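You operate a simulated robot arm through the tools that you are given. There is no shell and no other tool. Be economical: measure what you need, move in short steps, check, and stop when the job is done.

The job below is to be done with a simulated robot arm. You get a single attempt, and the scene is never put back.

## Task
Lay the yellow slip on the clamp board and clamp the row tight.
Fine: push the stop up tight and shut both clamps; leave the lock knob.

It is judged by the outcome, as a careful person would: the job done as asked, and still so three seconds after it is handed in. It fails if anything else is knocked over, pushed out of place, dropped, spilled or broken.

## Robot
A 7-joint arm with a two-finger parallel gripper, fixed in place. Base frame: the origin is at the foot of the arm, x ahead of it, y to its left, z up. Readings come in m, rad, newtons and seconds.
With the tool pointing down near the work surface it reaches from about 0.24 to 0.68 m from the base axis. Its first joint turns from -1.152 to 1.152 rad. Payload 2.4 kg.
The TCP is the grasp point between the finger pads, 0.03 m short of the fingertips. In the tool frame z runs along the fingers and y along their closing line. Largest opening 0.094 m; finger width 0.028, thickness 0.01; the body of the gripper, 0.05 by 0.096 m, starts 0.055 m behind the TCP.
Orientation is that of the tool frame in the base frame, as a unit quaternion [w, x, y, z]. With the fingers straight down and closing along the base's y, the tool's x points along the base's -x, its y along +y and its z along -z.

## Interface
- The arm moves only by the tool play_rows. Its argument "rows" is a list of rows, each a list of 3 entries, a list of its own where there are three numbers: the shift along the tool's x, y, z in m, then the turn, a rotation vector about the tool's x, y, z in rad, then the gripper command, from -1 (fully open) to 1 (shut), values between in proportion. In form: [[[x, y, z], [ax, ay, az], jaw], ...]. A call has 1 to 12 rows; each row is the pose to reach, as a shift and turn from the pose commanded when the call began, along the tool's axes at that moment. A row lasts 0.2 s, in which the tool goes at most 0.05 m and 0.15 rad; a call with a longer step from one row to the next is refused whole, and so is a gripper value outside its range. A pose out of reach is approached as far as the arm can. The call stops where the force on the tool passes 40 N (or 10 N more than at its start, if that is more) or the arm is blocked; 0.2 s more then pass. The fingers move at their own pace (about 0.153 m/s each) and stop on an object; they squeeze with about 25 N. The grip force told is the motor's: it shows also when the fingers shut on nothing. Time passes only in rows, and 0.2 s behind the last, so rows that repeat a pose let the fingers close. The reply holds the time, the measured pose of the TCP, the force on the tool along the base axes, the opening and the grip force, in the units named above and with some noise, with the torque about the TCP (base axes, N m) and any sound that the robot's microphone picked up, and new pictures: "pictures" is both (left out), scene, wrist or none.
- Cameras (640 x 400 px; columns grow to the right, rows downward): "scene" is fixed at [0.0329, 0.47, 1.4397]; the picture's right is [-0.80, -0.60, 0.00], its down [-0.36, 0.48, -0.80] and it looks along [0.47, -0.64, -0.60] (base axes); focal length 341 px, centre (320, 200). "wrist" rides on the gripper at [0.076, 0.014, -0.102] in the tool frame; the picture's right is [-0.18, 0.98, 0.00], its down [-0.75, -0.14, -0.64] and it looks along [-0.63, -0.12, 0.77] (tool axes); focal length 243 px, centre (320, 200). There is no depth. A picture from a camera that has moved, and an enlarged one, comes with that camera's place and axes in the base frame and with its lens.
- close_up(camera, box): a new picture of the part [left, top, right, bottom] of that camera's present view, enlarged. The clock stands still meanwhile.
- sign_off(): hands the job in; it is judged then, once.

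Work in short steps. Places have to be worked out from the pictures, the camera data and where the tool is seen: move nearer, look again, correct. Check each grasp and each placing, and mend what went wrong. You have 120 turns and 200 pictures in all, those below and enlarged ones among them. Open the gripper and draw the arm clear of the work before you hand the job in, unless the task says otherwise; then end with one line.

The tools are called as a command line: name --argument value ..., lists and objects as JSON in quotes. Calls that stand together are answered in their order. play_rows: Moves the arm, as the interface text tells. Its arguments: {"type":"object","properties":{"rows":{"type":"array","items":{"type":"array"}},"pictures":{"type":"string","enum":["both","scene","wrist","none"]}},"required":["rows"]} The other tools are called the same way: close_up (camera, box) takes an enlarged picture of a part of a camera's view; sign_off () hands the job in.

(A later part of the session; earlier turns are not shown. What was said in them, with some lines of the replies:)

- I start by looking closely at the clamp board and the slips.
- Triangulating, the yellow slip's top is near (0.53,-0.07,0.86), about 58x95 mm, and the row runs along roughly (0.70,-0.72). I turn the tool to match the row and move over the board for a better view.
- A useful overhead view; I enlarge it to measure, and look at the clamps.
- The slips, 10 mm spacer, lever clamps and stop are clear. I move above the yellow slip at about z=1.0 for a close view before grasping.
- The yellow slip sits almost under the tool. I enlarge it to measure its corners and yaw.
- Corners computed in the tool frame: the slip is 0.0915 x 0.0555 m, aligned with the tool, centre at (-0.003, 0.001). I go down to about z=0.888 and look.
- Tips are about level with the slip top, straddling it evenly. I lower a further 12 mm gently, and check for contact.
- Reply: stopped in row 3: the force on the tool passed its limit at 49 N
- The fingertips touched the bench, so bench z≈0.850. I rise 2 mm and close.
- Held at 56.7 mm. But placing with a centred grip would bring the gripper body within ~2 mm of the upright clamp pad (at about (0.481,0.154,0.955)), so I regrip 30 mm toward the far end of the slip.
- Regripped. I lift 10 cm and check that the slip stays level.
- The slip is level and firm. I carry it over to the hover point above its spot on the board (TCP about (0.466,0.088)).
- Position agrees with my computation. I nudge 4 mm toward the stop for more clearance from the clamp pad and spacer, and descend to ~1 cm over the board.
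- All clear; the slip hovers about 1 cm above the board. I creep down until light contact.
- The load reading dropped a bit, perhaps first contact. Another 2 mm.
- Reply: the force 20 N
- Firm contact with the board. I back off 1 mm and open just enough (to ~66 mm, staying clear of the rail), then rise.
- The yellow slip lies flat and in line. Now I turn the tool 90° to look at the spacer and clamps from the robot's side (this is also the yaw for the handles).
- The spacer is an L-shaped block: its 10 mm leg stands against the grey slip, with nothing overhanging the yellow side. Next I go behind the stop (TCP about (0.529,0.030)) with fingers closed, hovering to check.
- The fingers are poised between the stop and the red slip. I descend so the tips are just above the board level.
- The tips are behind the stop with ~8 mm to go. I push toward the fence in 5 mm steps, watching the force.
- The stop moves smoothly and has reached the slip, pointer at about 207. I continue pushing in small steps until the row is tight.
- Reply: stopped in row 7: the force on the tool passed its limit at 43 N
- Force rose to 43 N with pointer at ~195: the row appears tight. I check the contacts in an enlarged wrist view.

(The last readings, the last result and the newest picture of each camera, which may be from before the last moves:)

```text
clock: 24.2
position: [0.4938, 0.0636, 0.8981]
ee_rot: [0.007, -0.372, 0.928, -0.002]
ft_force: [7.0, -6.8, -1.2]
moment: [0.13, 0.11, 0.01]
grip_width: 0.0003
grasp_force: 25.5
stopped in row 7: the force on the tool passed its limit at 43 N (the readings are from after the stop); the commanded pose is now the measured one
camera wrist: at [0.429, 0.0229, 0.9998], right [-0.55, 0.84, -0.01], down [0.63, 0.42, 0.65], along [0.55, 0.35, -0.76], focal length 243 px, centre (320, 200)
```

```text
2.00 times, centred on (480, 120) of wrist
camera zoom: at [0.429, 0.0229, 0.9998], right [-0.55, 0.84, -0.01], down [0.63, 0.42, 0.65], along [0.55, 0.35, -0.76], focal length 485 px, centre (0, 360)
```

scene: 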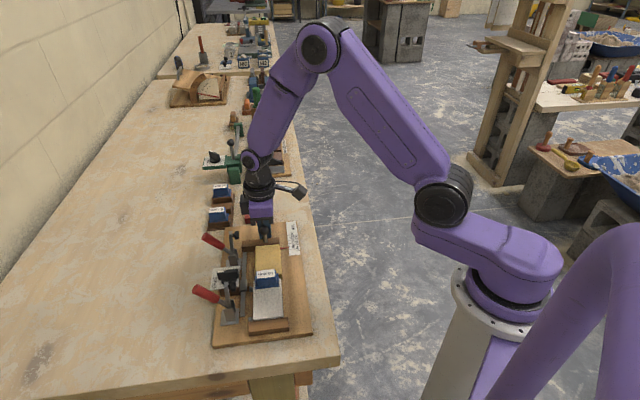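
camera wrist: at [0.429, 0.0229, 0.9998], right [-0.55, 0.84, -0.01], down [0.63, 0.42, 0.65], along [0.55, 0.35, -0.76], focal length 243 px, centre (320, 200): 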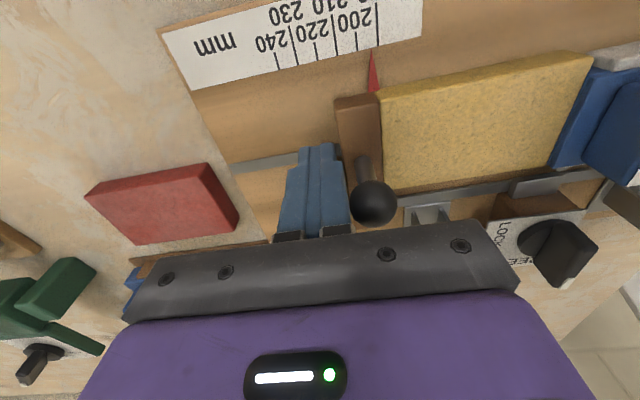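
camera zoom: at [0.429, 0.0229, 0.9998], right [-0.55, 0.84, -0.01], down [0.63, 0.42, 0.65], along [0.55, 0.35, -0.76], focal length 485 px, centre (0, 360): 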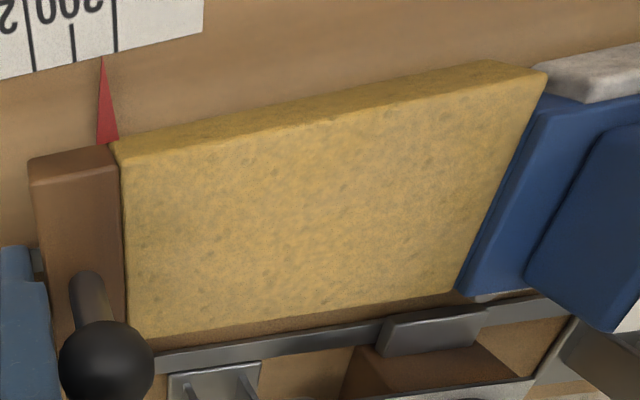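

Everything touches: stop–yellow–spacer–grey. I back the fingers off the stop, rise, and go over the first clamp's red handle (estimated mid at l-plane: (0.519,0.186,0.94)), hovering to check.

play_rows --rows '[[[0, -0.008, 0], [-0.009, 0.0115, 0], 1], [[0, -0.008, -0.045], [-0.009, 0.0115, 0], 1], [[0, -0.008, -0.09], [-0.009, 0.0115, 0], 1], [[0, -0.008, -0.13], [-0.009, 0.0115, 0], 1], [[-0.02, 0.015, -0.13], [-0.009, 0.0115, 0], 0], [[-0.05, 0.035, -0.13], [-0.009, 0.0115, 0], 0], [[-0.08, 0.055, -0.13], [-0.009, 0.0115, 0], 0], [[-0.1036, 0.0701, -0.125], [-0.009, 0.0115, 0], 0], [[-0.1036, 0.0701, -0.125], [-0.009, 0.0115, 0], 0]]'

close_up --camera "scene" --box '[180, 190, 320, 290]'

close_up --camera "wrist" --box '[220, 20, 540, 220]'

```text
clock: 26.2
position: [0.5184, 0.1885, 1.0231]
ee_rot: [-0.002, -0.373, 0.928, 0.0]
ft_force: [-0.8, 0.0, 0.1]
moment: [0.0, -0.01, 0.01]
grip_width: 0.0467
grasp_force: 0.1
camera wrist: at [0.4553, 0.1471, 1.1256], right [-0.55, 0.84, 0.0], down [0.64, 0.42, 0.64], along [0.53, 0.35, -0.77], focal length 243 px, centre (320, 200)
```

scene: 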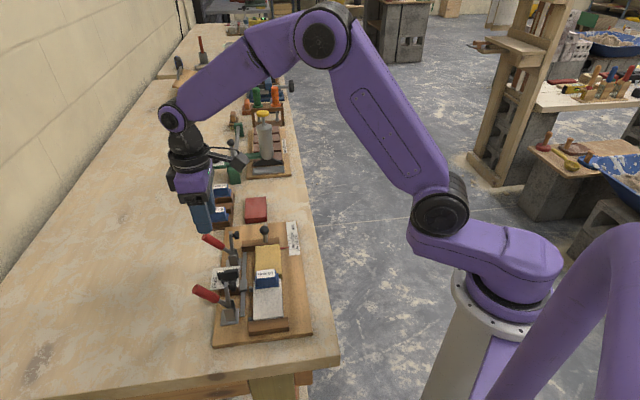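
wrist: 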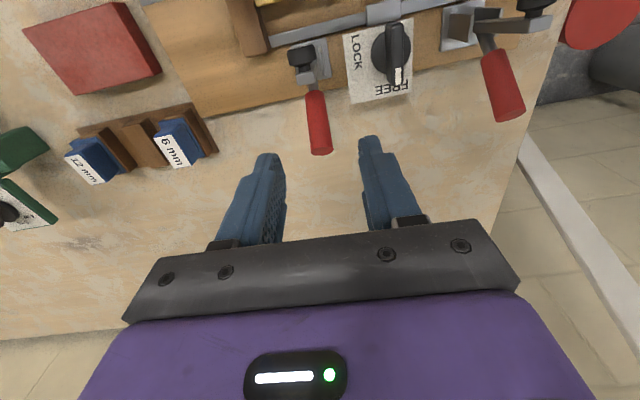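

```text
4.00 times, centred on (250, 240) of scene
camera zoom: at [0.0329, 0.47, 1.4397], right [-0.8, -0.6, 0.0], down [-0.36, 0.48, -0.8], along [0.47, -0.64, -0.6], focal length 1365 px, centre (600, 40)
```

zoom: 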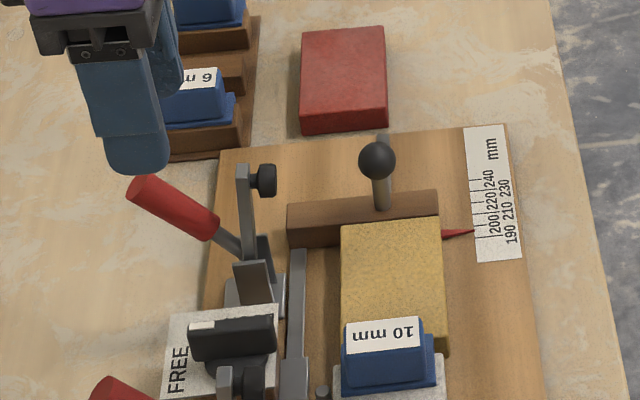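

```text
2.00 times, centred on (380, 120) of wrist
camera zoom: at [0.4553, 0.1471, 1.1256], right [-0.55, 0.84, 0.0], down [0.64, 0.42, 0.64], along [0.53, 0.35, -0.77], focal length 485 px, centre (200, 360)
```

zoom: 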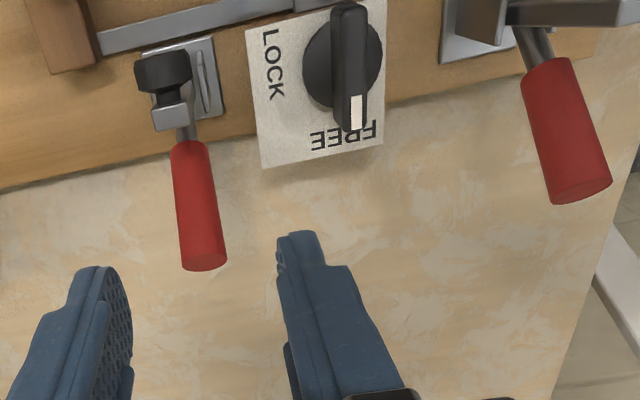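

The handle is right under the tool (offset −2 mm in tool y). I descend astride it and close the fingers on it.

play_rows --rows '[[[0, -0.002, 0.03], [0, 0, 0], 0], [[0, -0.002, 0.06], [0, 0, 0], 0], [[0, -0.002, 0.083], [0, 0, 0], 0], [[0, -0.002, 0.083], [0, 0, 0], 0], [[0, -0.002, 0.083], [0, 0, 0], 1], [[0, -0.002, 0.083], [0, 0, 0], 1]]'

close_up --camera "scene" --box '[180, 190, 320, 290]'

```text
clock: 27.6
position: [0.5192, 0.1862, 0.9392]
ee_rot: [-0.003, -0.375, 0.927, 0.001]
ft_force: [-4.8, 3.4, -2.8]
moment: [0.07, -0.17, 0.11]
grip_width: 0.0203
grasp_force: 45.3
camera wrist: at [0.4554, 0.1458, 1.042], right [-0.55, 0.84, 0.0], down [0.64, 0.42, 0.64], along [0.53, 0.35, -0.77], focal length 243 px, centre (320, 200)
```

scene: 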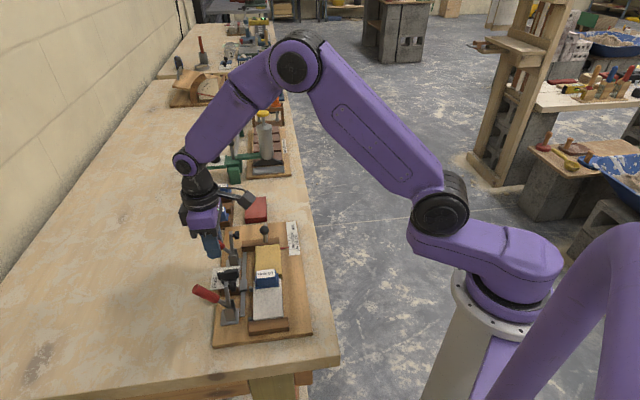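
wrist: 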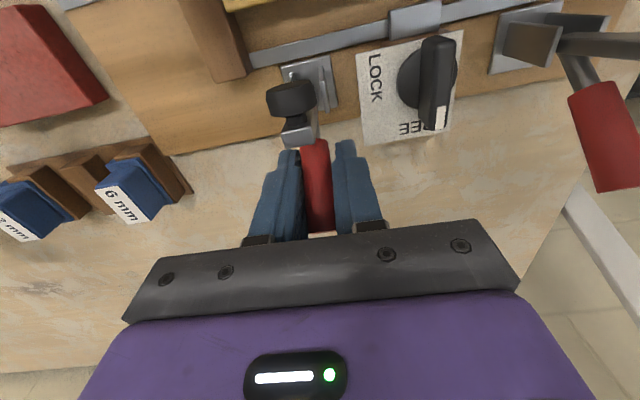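

```text
4.00 times, centred on (250, 240) of scene
camera zoom: at [0.0328, 0.4701, 1.4397], right [-0.8, -0.6, 0.0], down [-0.36, 0.48, -0.8], along [0.47, -0.64, -0.6], focal length 1365 px, centre (600, 40)
```

zoom: 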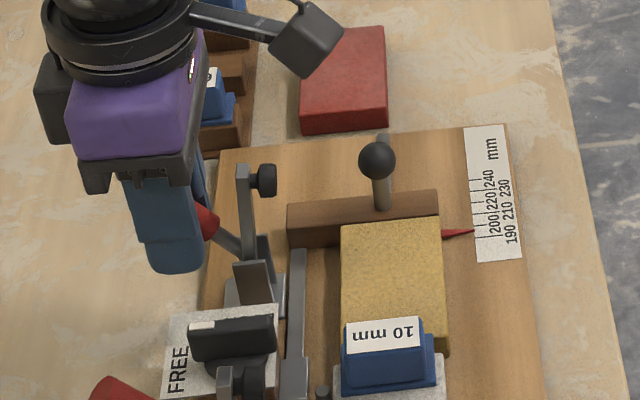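

The handle is gripped (20 mm). I swing it up and inward about the estimated pivot (l≈0.457, z≈0.885), first 20°.

play_rows --rows '[[[0.005, 0, -0.0038], [0, 0, 0], 1], [[0.0098, 0, -0.0069], [0, 0, 0], 1], [[0.0155, 0, -0.0098], [0, 0, 0], 1], [[0.021, 0, -0.0121], [0, 0, 0], 1], [[0.021, 0, -0.0121], [0, 0, 0], 1]]'

close_up --camera "scene" --box '[180, 190, 320, 290]'

```text
clock: 28.8
position: [0.5065, 0.1751, 0.9539]
ee_rot: [0.004, -0.373, 0.928, 0.001]
ft_force: [16.9, 24.8, -9.8]
moment: [0.29, -0.36, 0.2]
grip_width: 0.0164
grasp_force: 44.1
camera wrist: at [0.442, 0.1328, 1.055], right [-0.55, 0.84, 0.0], down [0.64, 0.42, 0.65], along [0.54, 0.35, -0.76], focal length 243 px, centre (320, 200)
```

scene: 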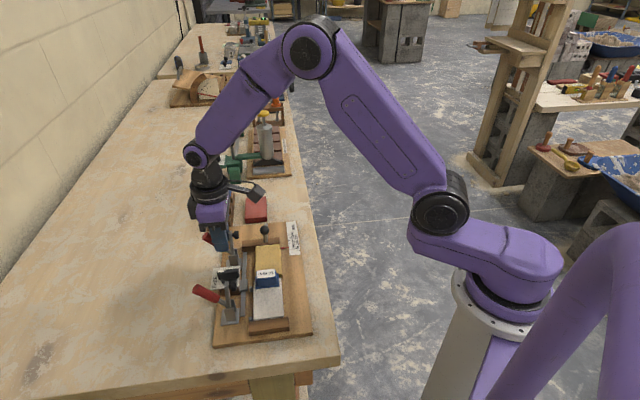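
wrist: 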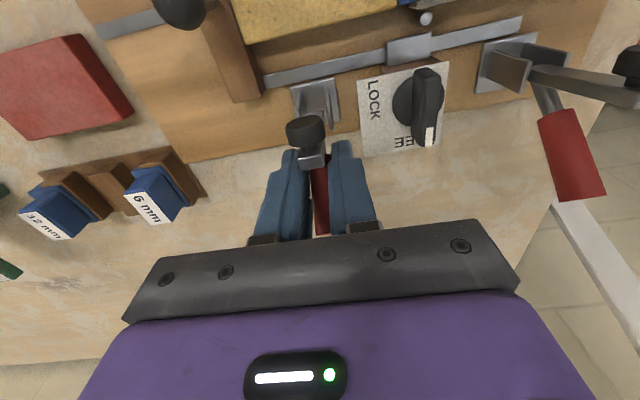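

```text
4.00 times, centred on (250, 240) of scene
camera zoom: at [0.0335, 0.4708, 1.4394], right [-0.8, -0.6, 0.0], down [-0.36, 0.48, -0.8], along [0.47, -0.64, -0.6], focal length 1365 px, centre (600, 40)
```

zoom: 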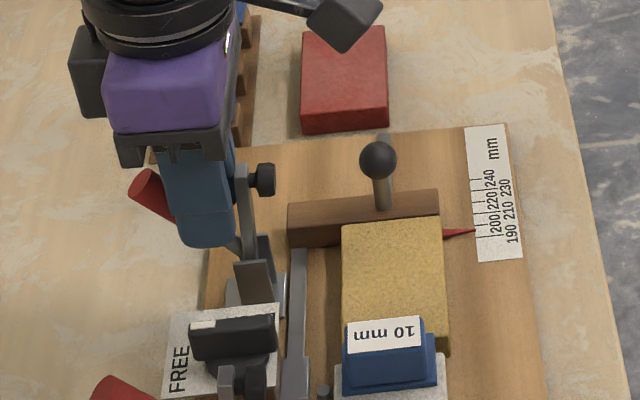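

The handle did not budge inward (30 N resisted, the fingers just slid), so this looks like a press-down toggle: pushing the handle outward/down should bring the bar over. I release, rise, and pose closed fingers above the handle's outer end.

play_rows --rows '[[[0, 0, 0], [0, 0, 0], 0], [[0, 0, 0], [0, 0, 0], 0], [[0, 0, -0.03], [0, 0, 0], 0], [[0, 0, -0.06], [0, 0, 0], 0], [[-0.02, 0, -0.06], [0, 0, 0], 1], [[-0.033, 0, -0.06], [0, 0, 0], 1], [[-0.033, 0, -0.06], [0, 0, 0], 1]]'

close_up --camera "scene" --box '[180, 190, 320, 290]'

close_up --camera "wrist" --box '[220, 20, 540, 220]'

```text
clock: 30.4
position: [0.5282, 0.1963, 1.0117]
ee_rot: [-0.002, -0.373, 0.928, 0.0]
ft_force: [-0.3, 0.7, 0.1]
moment: [0.01, 0.0, 0.01]
grip_width: 0.0001
grasp_force: 24.5
camera wrist: at [0.4646, 0.1541, 1.1151], right [-0.55, 0.84, 0.0], down [0.64, 0.42, 0.64], along [0.53, 0.35, -0.77], focal length 243 px, centre (320, 200)
```

scene: 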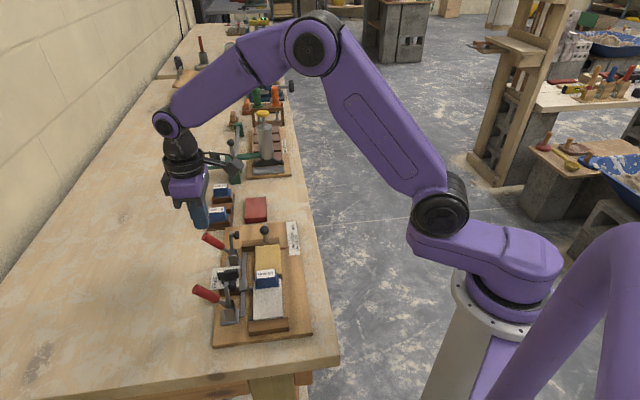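
wrist: 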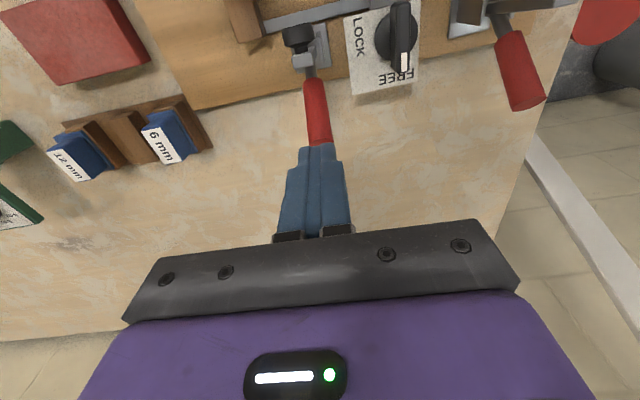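

```text
4.00 times, centred on (250, 240) of scene
camera zoom: at [0.0329, 0.47, 1.4397], right [-0.8, -0.6, 0.0], down [-0.36, 0.48, -0.8], along [0.47, -0.64, -0.6], focal length 1365 px, centre (600, 40)
```

zoom: 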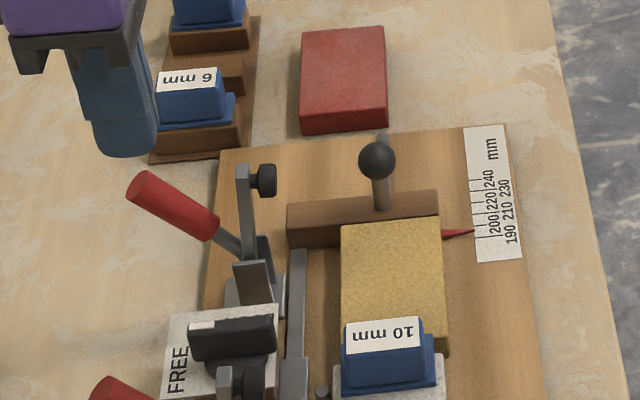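

```text
2.00 times, centred on (380, 120) of wrist
camera zoom: at [0.4646, 0.1541, 1.1151], right [-0.55, 0.84, 0.0], down [0.64, 0.42, 0.64], along [0.53, 0.35, -0.77], focal length 485 px, centre (200, 360)
```

zoom: 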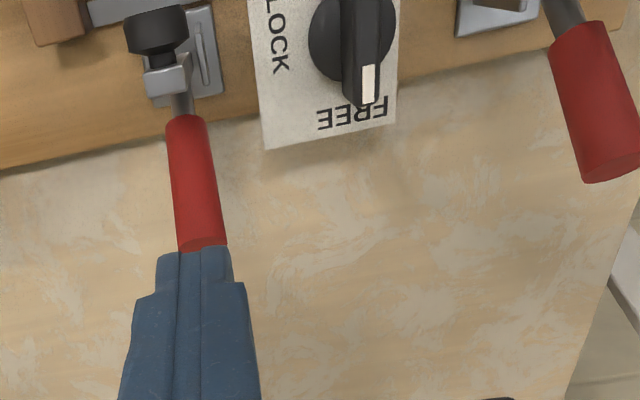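

The closed fingertips are in line over the handle's end. I press down gradually.

play_rows --rows '[[[0, 0, 0.012], [0, 0, 0], 1], [[0, 0, 0.018], [0, 0, 0], 1], [[0, 0, 0.023], [0, 0, 0], 1], [[0, 0, 0.028], [0, 0, 0], 1], [[0, 0, 0.033], [0, 0, 0], 1], [[0, 0, 0.038], [0, 0, 0], 1]]'

close_up --camera "scene" --box '[180, 190, 320, 290]'

```text
clock: 31.8
position: [0.5274, 0.194, 0.9737]
ee_rot: [-0.003, -0.373, 0.928, 0.0]
ft_force: [-0.5, 0.5, 0.3]
moment: [0.0, -0.01, 0.01]
grip_width: 0.0001
grasp_force: 25.1
camera wrist: at [0.4641, 0.1532, 1.0768], right [-0.55, 0.84, 0.0], down [0.65, 0.42, 0.64], along [0.53, 0.35, -0.77], focal length 243 px, centre (320, 200)
```

scene: 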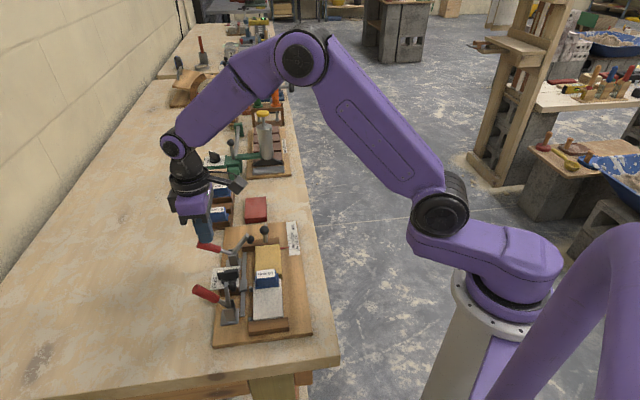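
wrist: 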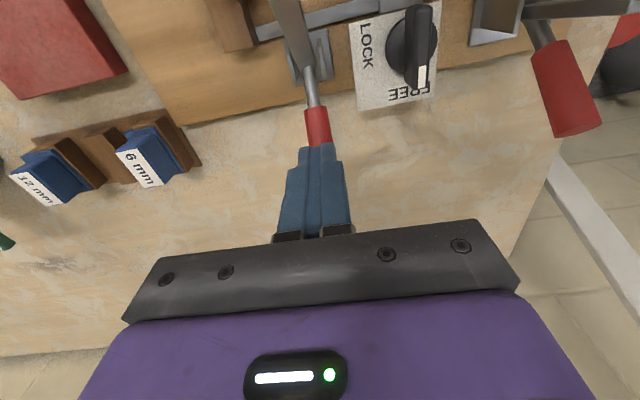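

```text
4.00 times, centred on (250, 240) of scene
camera zoom: at [0.0329, 0.47, 1.4397], right [-0.8, -0.6, 0.0], down [-0.36, 0.48, -0.8], along [0.47, -0.64, -0.6], focal length 1365 px, centre (600, 40)
```

zoom: 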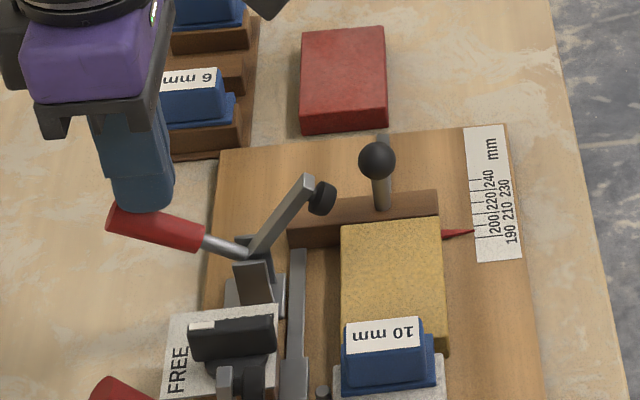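

It works: pressing down swings the bar over. I continue down until the clamp closes.

play_rows --rows '[[[0, 0, 0.006], [0, 0, 0], 1], [[0, 0, 0.012], [0, 0, 0], 1], [[0, 0, 0.018], [0, 0, 0], 1], [[0, 0, 0.024], [0, 0, 0], 1], [[0, 0, 0.03], [0, 0, 0], 1], [[0, 0, 0.035], [0, 0, 0], 1], [[0, 0, 0.04], [0, 0, 0], 1]]'

close_up --camera "scene" --box '[180, 190, 320, 290]'

```text
clock: 33.4
position: [0.5289, 0.1951, 0.937]
ee_rot: [-0.001, -0.373, 0.928, 0.0]
ft_force: [-10.2, -4.9, 32.5]
moment: [0.19, 0.03, 0.09]
grip_width: 0.0001
grasp_force: 24.9
camera wrist: at [0.464, 0.1536, 1.0392], right [-0.55, 0.84, 0.0], down [0.64, 0.42, 0.64], along [0.54, 0.35, -0.77], focal length 243 px, centre (320, 200)
```

scene: 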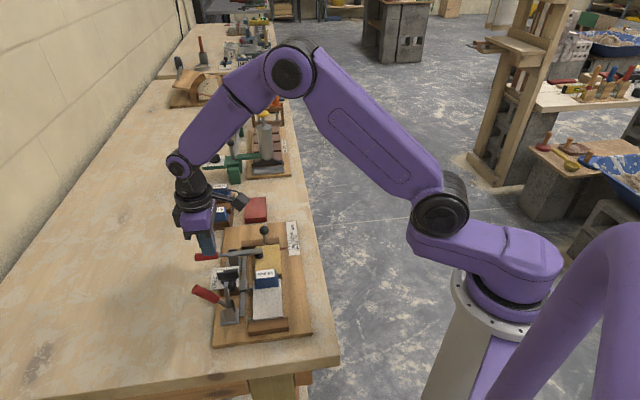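
wrist: 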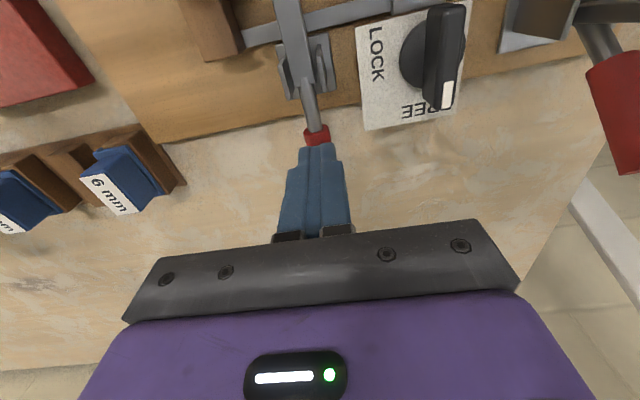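

```text
4.00 times, centred on (250, 240) of scene
camera zoom: at [0.032, 0.4697, 1.4399], right [-0.8, -0.6, 0.0], down [-0.36, 0.49, -0.8], along [0.47, -0.64, -0.6], focal length 1365 px, centre (600, 40)
```

zoom: 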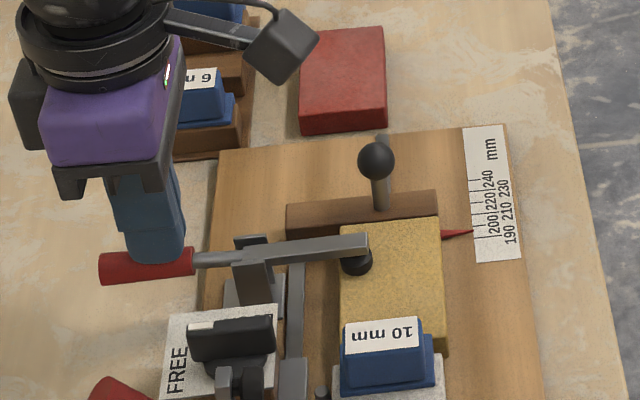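

The pad has reached the yellow slip with ~34 N at the tool. I want better leverage near the handle's end to seat it past centre, so I lift slightly, shift 18 mm outward, and look.

play_rows --rows '[[[0, 0, -0.01], [0, 0, 0], 1], [[0, 0, -0.025], [0, 0, 0], 1], [[-0.018, 0, -0.025], [0, 0, 0], 1], [[-0.018, 0, -0.025], [0, 0, 0], 1]]'

close_up --camera "scene" --box '[180, 190, 320, 290]'

```text
clock: 34.4
position: [0.5416, 0.2064, 0.9595]
ee_rot: [-0.002, -0.373, 0.928, 0.0]
ft_force: [1.4, -0.5, 0.5]
moment: [-0.01, 0.01, 0.02]
grip_width: 0.0
grasp_force: 24.7
camera wrist: at [0.4779, 0.1661, 1.0619], right [-0.55, 0.84, 0.0], down [0.64, 0.42, 0.64], along [0.53, 0.35, -0.77], focal length 243 px, centre (320, 200)
```

scene: 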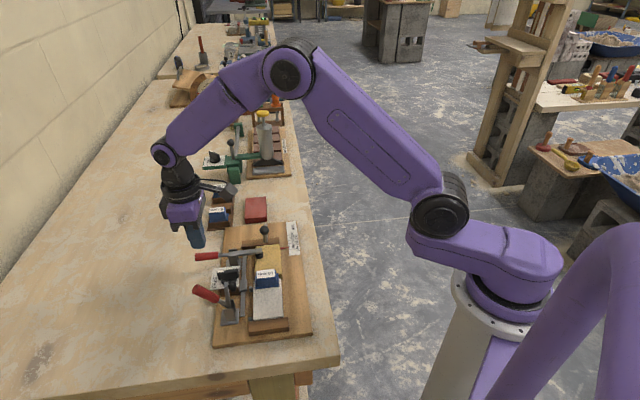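
wrist: 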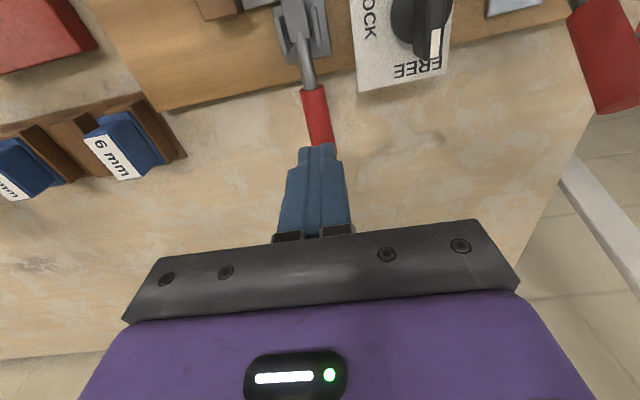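

```text
4.00 times, centred on (250, 240) of scene
camera zoom: at [0.0329, 0.47, 1.4397], right [-0.8, -0.6, 0.0], down [-0.36, 0.48, -0.8], along [0.47, -0.64, -0.6], focal length 1365 px, centre (600, 40)
```

zoom: 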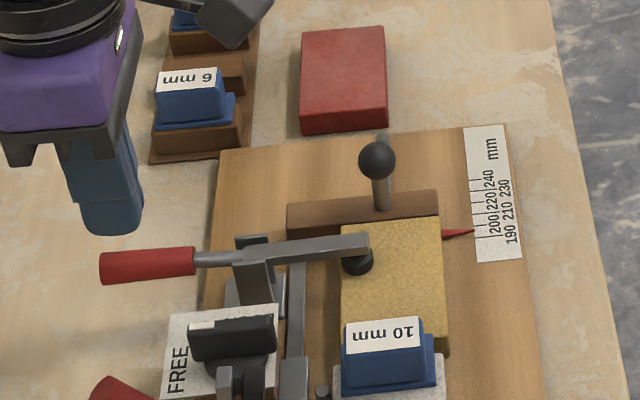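

It stays put where it was left. Now pressing at the outer end to snap it fully closed.

play_rows --rows '[[[0, 0, 0.012], [0, 0, 0], 1], [[0, 0, 0.018], [0, 0, 0], 1], [[0, 0, 0.023], [0, 0, 0], 1], [[0, 0, 0.027], [0, 0, 0], 1], [[0, 0, 0.031], [0, 0, 0], 1], [[0, 0, 0.035], [0, 0, 0], 1]]'

close_up --camera "scene" --box '[180, 190, 320, 290]'

```text
clock: 35.4
position: [0.5421, 0.2079, 0.9374]
ee_rot: [0.001, -0.373, 0.928, 0.0]
ft_force: [-2.7, -0.4, 7.3]
moment: [0.03, -0.01, 0.02]
grip_width: 0.0
grasp_force: 25.0
stopped in row 5: the force on the tool passed its limit at 47 N (the readings are from after the stop); the commanded pose is now the measured one
camera wrist: at [0.478, 0.1661, 1.0396], right [-0.55, 0.84, 0.0], down [0.64, 0.42, 0.64], along [0.54, 0.35, -0.77], focal length 243 px, centre (320, 200)
```

scene: 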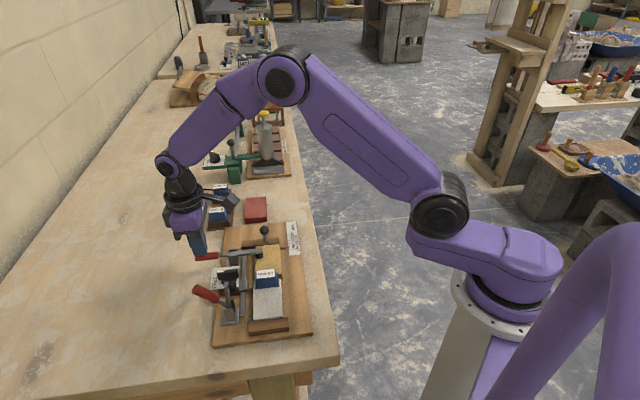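
wrist: 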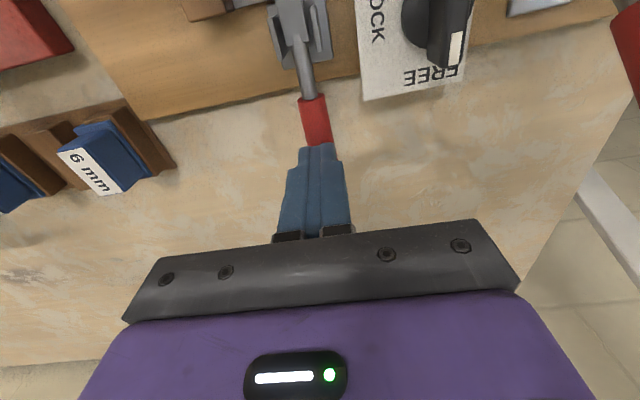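

```text
4.00 times, centred on (250, 240) of scene
camera zoom: at [0.0327, 0.4699, 1.4397], right [-0.8, -0.6, 0.0], down [-0.36, 0.49, -0.8], along [0.47, -0.64, -0.6], focal length 1365 px, centre (600, 40)
```

zoom: 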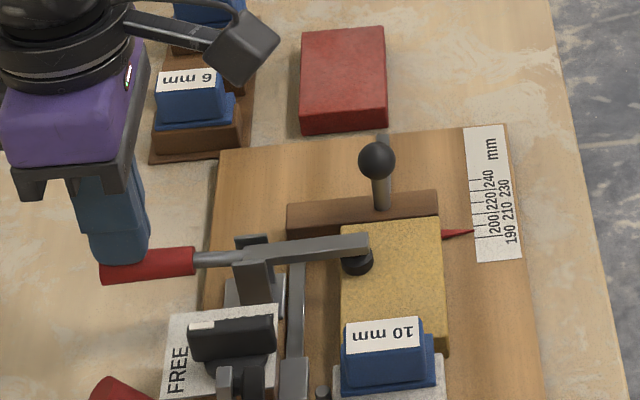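

The handle now holds against 47 N with no movement, bar horizontal, pad on the slip: clamp 1 is shut. I rise and move over the second clamp's handle.

play_rows --rows '[[[0, 0, -0.045], [0, 0, 0], 1], [[0, 0, -0.085], [0, 0, 0], 1], [[0.005, 0.045, -0.085], [0, 0, 0], 1], [[0.01, 0.09, -0.085], [0, 0, 0], 1], [[0.0191, 0.1298, -0.085], [0, 0, 0], 1], [[0.0191, 0.1298, -0.085], [0, 0, 0], 1]]'

close_up --camera "wrist" --box '[220, 20, 540, 220]'

close_up --camera "scene" --box '[180, 230, 320, 330]'

```text
clock: 36.8
position: [0.4372, 0.289, 1.0214]
ee_rot: [-0.001, -0.373, 0.928, 0.001]
ft_force: [0.6, -1.1, 0.8]
moment: [-0.02, -0.01, -0.03]
grip_width: 0.0
grasp_force: 25.4
camera wrist: at [0.3735, 0.2464, 1.1239], right [-0.55, 0.84, 0.0], down [0.64, 0.42, 0.64], along [0.54, 0.35, -0.77], focal length 243 px, centre (320, 200)
```

scene: 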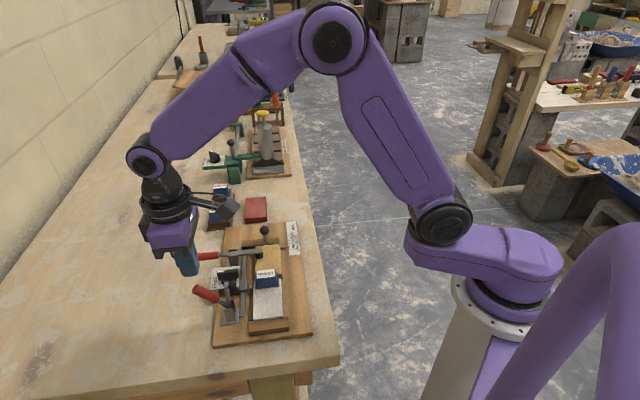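
wrist: 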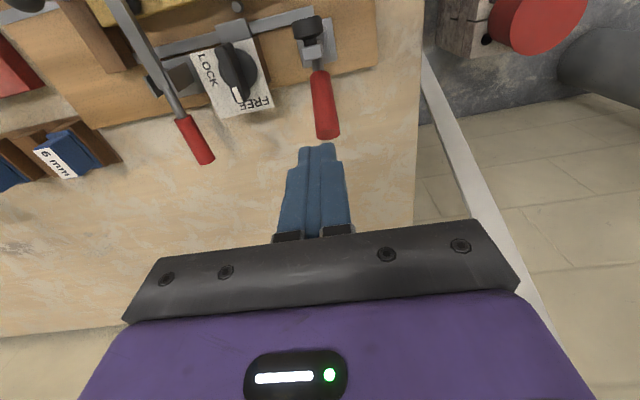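

```text
2.00 times, centred on (380, 120) of wrist
camera zoom: at [0.3735, 0.2464, 1.1239], right [-0.55, 0.84, 0.0], down [0.64, 0.42, 0.64], along [0.54, 0.35, -0.77], focal length 485 px, centre (200, 360)
```

zoom: 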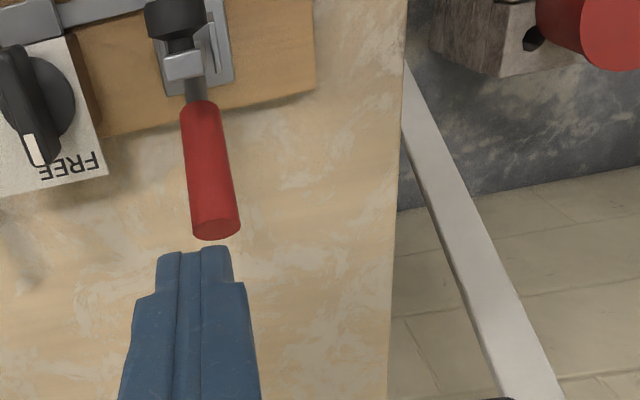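

```text
4.00 times, centred on (250, 280) of scene
camera zoom: at [0.0328, 0.47, 1.4397], right [-0.8, -0.6, 0.0], down [-0.36, 0.48, -0.8], along [0.47, -0.64, -0.6], focal length 1365 px, centre (600, -120)
```

zoom: 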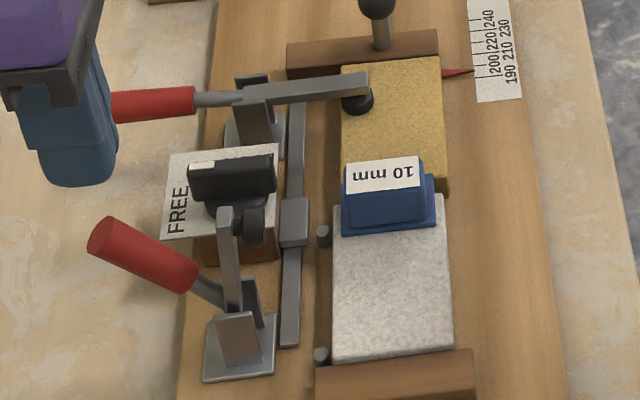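

The second handle's end is right under the fingertips, 5.5 mm off in tool y. I correct and press down in the same way.

play_rows --rows '[[[0.003, 0.0055, 0.01], [0, 0, 0], 1], [[0.003, 0.0055, 0.022], [0, 0, 0], 1], [[0.003, 0.0055, 0.029], [0, 0, 0], 1], [[0.003, 0.0055, 0.035], [0, 0, 0], 1], [[0.003, 0.0055, 0.041], [0, 0, 0], 1], [[0.003, 0.0055, 0.047], [0, 0, 0], 1], [[0.003, 0.0055, 0.053], [0, 0, 0], 1], [[0.003, 0.0055, 0.059], [0, 0, 0], 1], [[0.003, 0.0055, 0.065], [0, 0, 0], 1], [[0.003, 0.0055, 0.071], [0, 0, 0], 1], [[0.003, 0.0055, 0.077], [0, 0, 0], 1], [[0.003, 0.0055, 0.08], [0, 0, 0], 1]]'

close_up --camera "scene" --box '[180, 230, 320, 330]'

```text
clock: 39.4
position: [0.4328, 0.29, 0.941]
ee_rot: [-0.001, -0.373, 0.928, 0.001]
ft_force: [-0.4, -0.7, -0.1]
moment: [-0.03, 0.02, 0.0]
grip_width: 0.0
grasp_force: 24.9
camera wrist: at [0.3685, 0.2487, 1.0435], right [-0.55, 0.84, 0.0], down [0.64, 0.42, 0.64], along [0.54, 0.35, -0.77], focal length 243 px, centre (320, 200)
```

scene: 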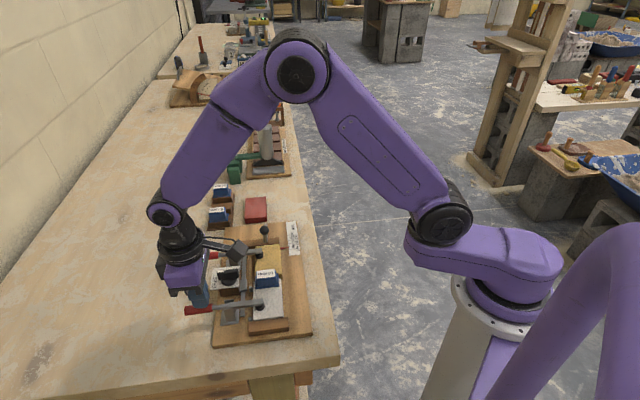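
wrist: 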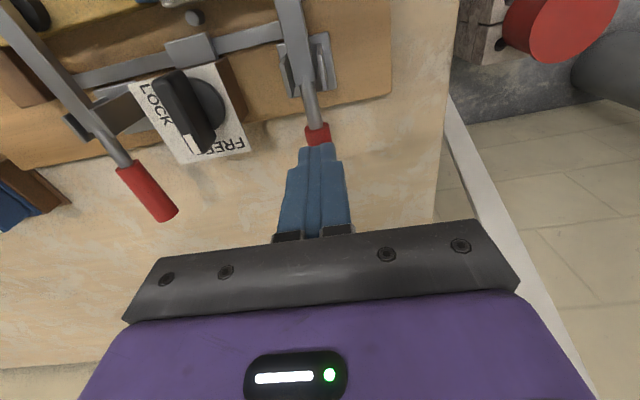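

```text
4.00 times, centred on (250, 280) of scene
camera zoom: at [0.0329, 0.47, 1.4397], right [-0.8, -0.6, 0.0], down [-0.36, 0.48, -0.8], along [0.47, -0.64, -0.6], focal length 1365 px, centre (600, -120)
```

zoom: 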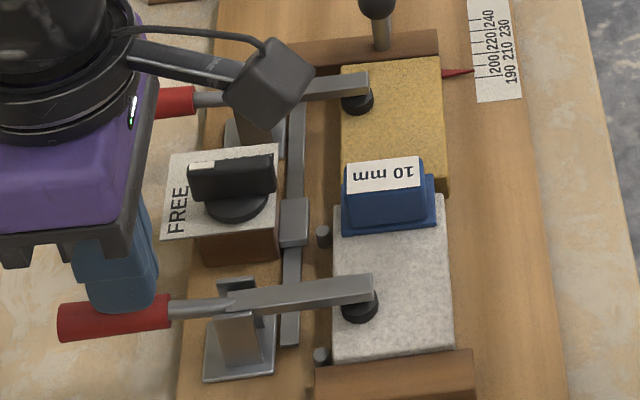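

The second bar is nearly down. As before, I lift a little, shift 20 mm outward and press to seat it fully.

play_rows --rows '[[[0, 0, -0.02], [0, 0, 0], 1], [[-0.02, 0, -0.02], [0, 0, 0], 1], [[-0.02, 0, -0.006], [0, 0, 0], 1], [[-0.02, 0, 0.0], [0, 0, 0], 1], [[-0.02, 0, 0.004], [0, 0, 0], 1], [[-0.02, 0, 0.008], [0, 0, 0], 1], [[-0.02, 0, 0.012], [0, 0, 0], 1], [[-0.02, 0, 0.016], [0, 0, 0], 1]]'

close_up --camera "scene" --box '[180, 230, 320, 330]'

```text
clock: 40.9
position: [0.4475, 0.3044, 0.9371]
ee_rot: [0.003, -0.373, 0.928, 0.001]
ft_force: [-2.7, -1.9, 9.2]
moment: [0.02, -0.02, 0.03]
grip_width: 0.0001
grasp_force: 24.7
stopped in row 7: the force on the tool passed its limit at 49 N (the readings are from after the stop); the commanded pose is now the measured one
camera wrist: at [0.3834, 0.2627, 1.0393], right [-0.55, 0.84, 0.0], down [0.64, 0.42, 0.65], along [0.54, 0.35, -0.76], focal length 243 px, centre (320, 200)
```

scene: 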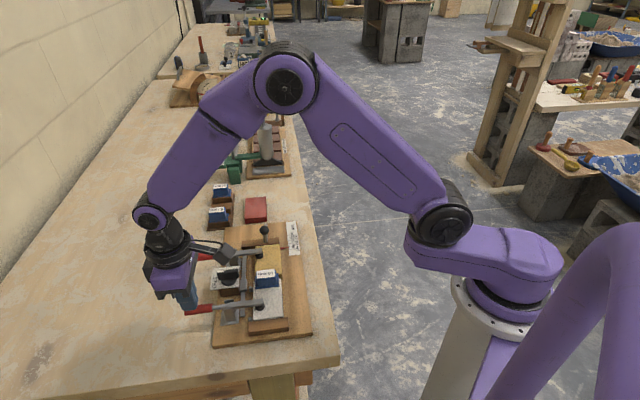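
wrist: 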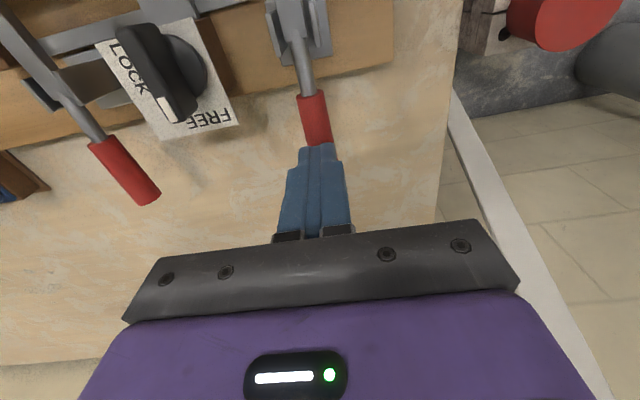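

```text
4.00 times, centred on (250, 280) of scene
camera zoom: at [0.0327, 0.4699, 1.4398], right [-0.8, -0.6, 0.0], down [-0.36, 0.49, -0.8], along [0.47, -0.64, -0.6], focal length 1365 px, centre (600, -120)
```

zoom: 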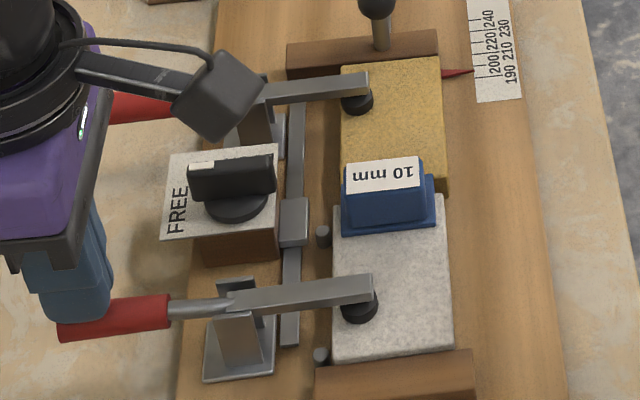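

Both clamps hold at the same height against ~48 N. I rise, open, and move back to inspect the whole row.

play_rows --rows '[[[0, 0, -0.045], [0, 0, 0], 1], [[0, 0, -0.09], [0, 0, 0], 1], [[0, 0, -0.13], [0, 0, 0], 0], [[0.04, -0.015, -0.14], [0, 0, 0], -1], [[0.08, -0.03, -0.14], [0, 0, 0], -1], [[0.12, -0.045, -0.14], [0, 0, 0], -1], [[0.155, -0.06, -0.14], [0, 0, 0], -1], [[0.155, -0.06, -0.14], [0, 0, 0], -1]]'

close_up --camera "wrist" --box '[160, 40, 480, 240]'

close_up --camera "scene" --box '[190, 215, 320, 350]'

```text
clock: 42.7
position: [0.3775, 0.1527, 1.0759]
ee_rot: [0.002, -0.372, 0.928, 0.001]
ft_force: [0.9, 0.0, -0.1]
moment: [0.0, 0.01, 0.0]
grip_width: 0.0941
grasp_force: 0.0
camera wrist: at [0.3131, 0.1109, 1.178], right [-0.55, 0.84, 0.0], down [0.64, 0.42, 0.64], along [0.54, 0.35, -0.76], focal length 243 px, centre (320, 200)
```

scene: 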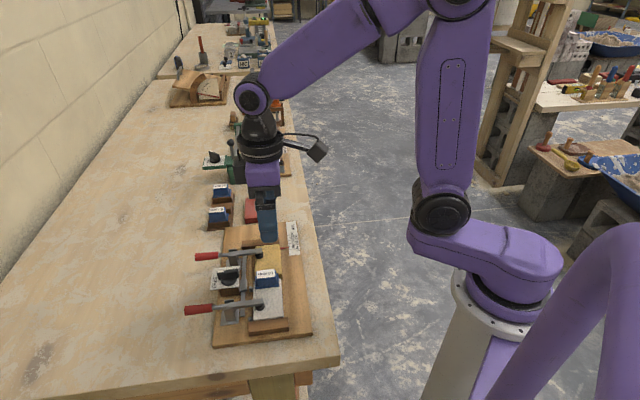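
wrist: 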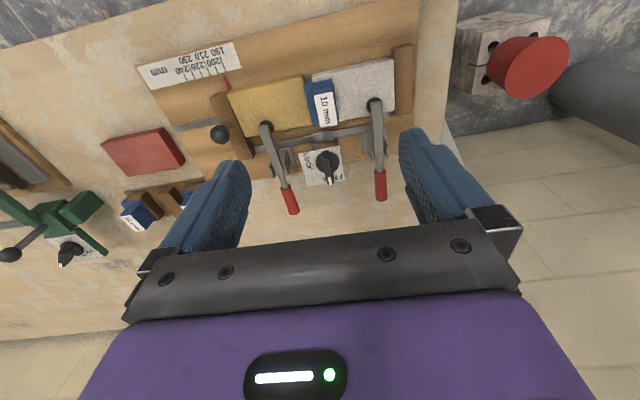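

```text
2.00 times, centred on (320, 140) of wrist
camera zoom: at [0.3131, 0.1109, 1.178], right [-0.55, 0.84, 0.0], down [0.64, 0.42, 0.64], along [0.54, 0.35, -0.76], focal length 485 px, centre (320, 320)
```

zoom: 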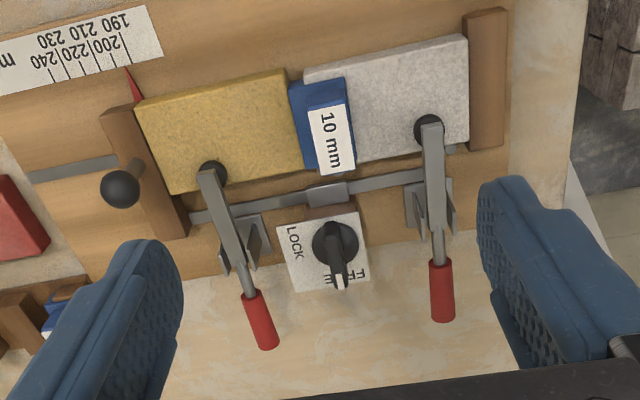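

```text
2.96 times, centred on (255, 282) of scene
camera zoom: at [0.0329, 0.47, 1.4397], right [-0.8, -0.6, 0.0], down [-0.36, 0.48, -0.8], along [0.47, -0.64, -0.6], focal length 1011 px, centre (513, -44)
```

zoom: 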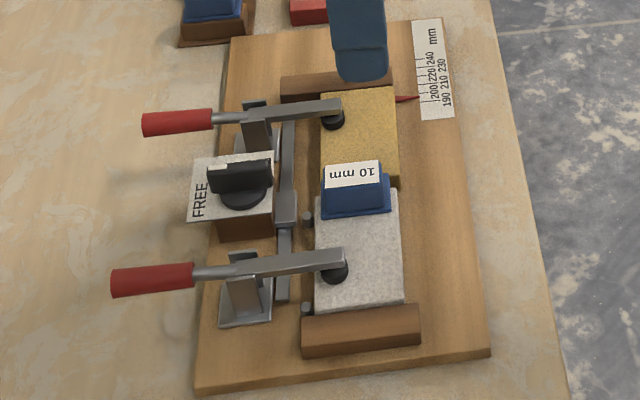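

Row looks complete. I take enlarged views to verify there are no gaps at the fence, spacer and stop.

close_up --camera "wrist" --box '[200, 50, 320, 150]'

close_up --camera "wrist" --box '[300, 30, 420, 130]'

```text
4.00 times, centred on (260, 100) of wrist
camera zoom: at [0.3131, 0.1109, 1.178], right [-0.55, 0.84, 0.0], down [0.64, 0.42, 0.64], along [0.54, 0.35, -0.76], focal length 970 px, centre (560, 600)
```

zoom: 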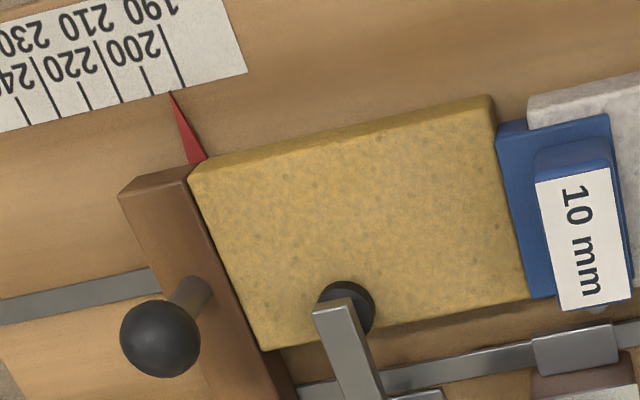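

```text
4.00 times, centred on (360, 80) of wrist
camera zoom: at [0.3131, 0.1109, 1.178], right [-0.55, 0.84, 0.0], down [0.64, 0.42, 0.64], along [0.54, 0.35, -0.76], focal length 970 px, centre (160, 680)
```

zoom: 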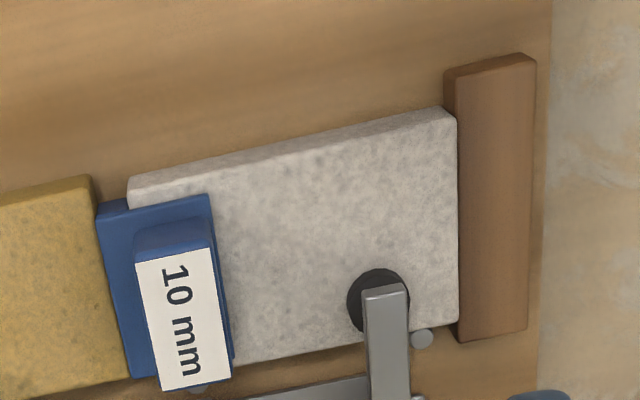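

No gaps anywhere, the clamps are down, and the knob still reads FREE. I draw the arm up clear of the work.

play_rows --rows '[[[0, 0, -0.04], [0, 0, 0], -1], [[0, 0, -0.08], [0, 0, 0], -1], [[0.02, -0.03, -0.11], [0, 0, 0], -1], [[0.04, -0.06, -0.12], [0, 0, 0], -1], [[0.04, -0.06, -0.12], [0, 0, 0], -1]]' --pictures "scene"

```text
clock: 43.9
position: [0.3893, 0.0834, 1.1955]
ee_rot: [0.002, -0.372, 0.928, 0.001]
ft_force: [-0.4, 0.3, -0.2]
moment: [-0.01, -0.02, 0.0]
grip_width: 0.094
grasp_force: 0.1
```

scene: 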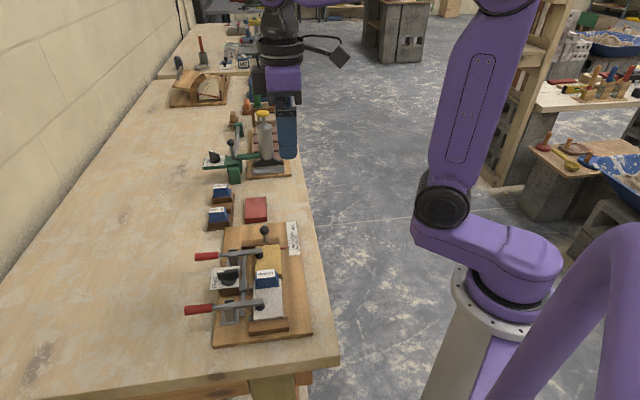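

The arm is clear, and the work and its neighbours are undisturbed; I hand the job in.

sign_off

```text
The job is handed in.
```

The yellow slip is on the clamp board, the stop is pushed up tight (pointer at about 195 mm), both clamps are shut, and the lock knob is untouched at FREE.
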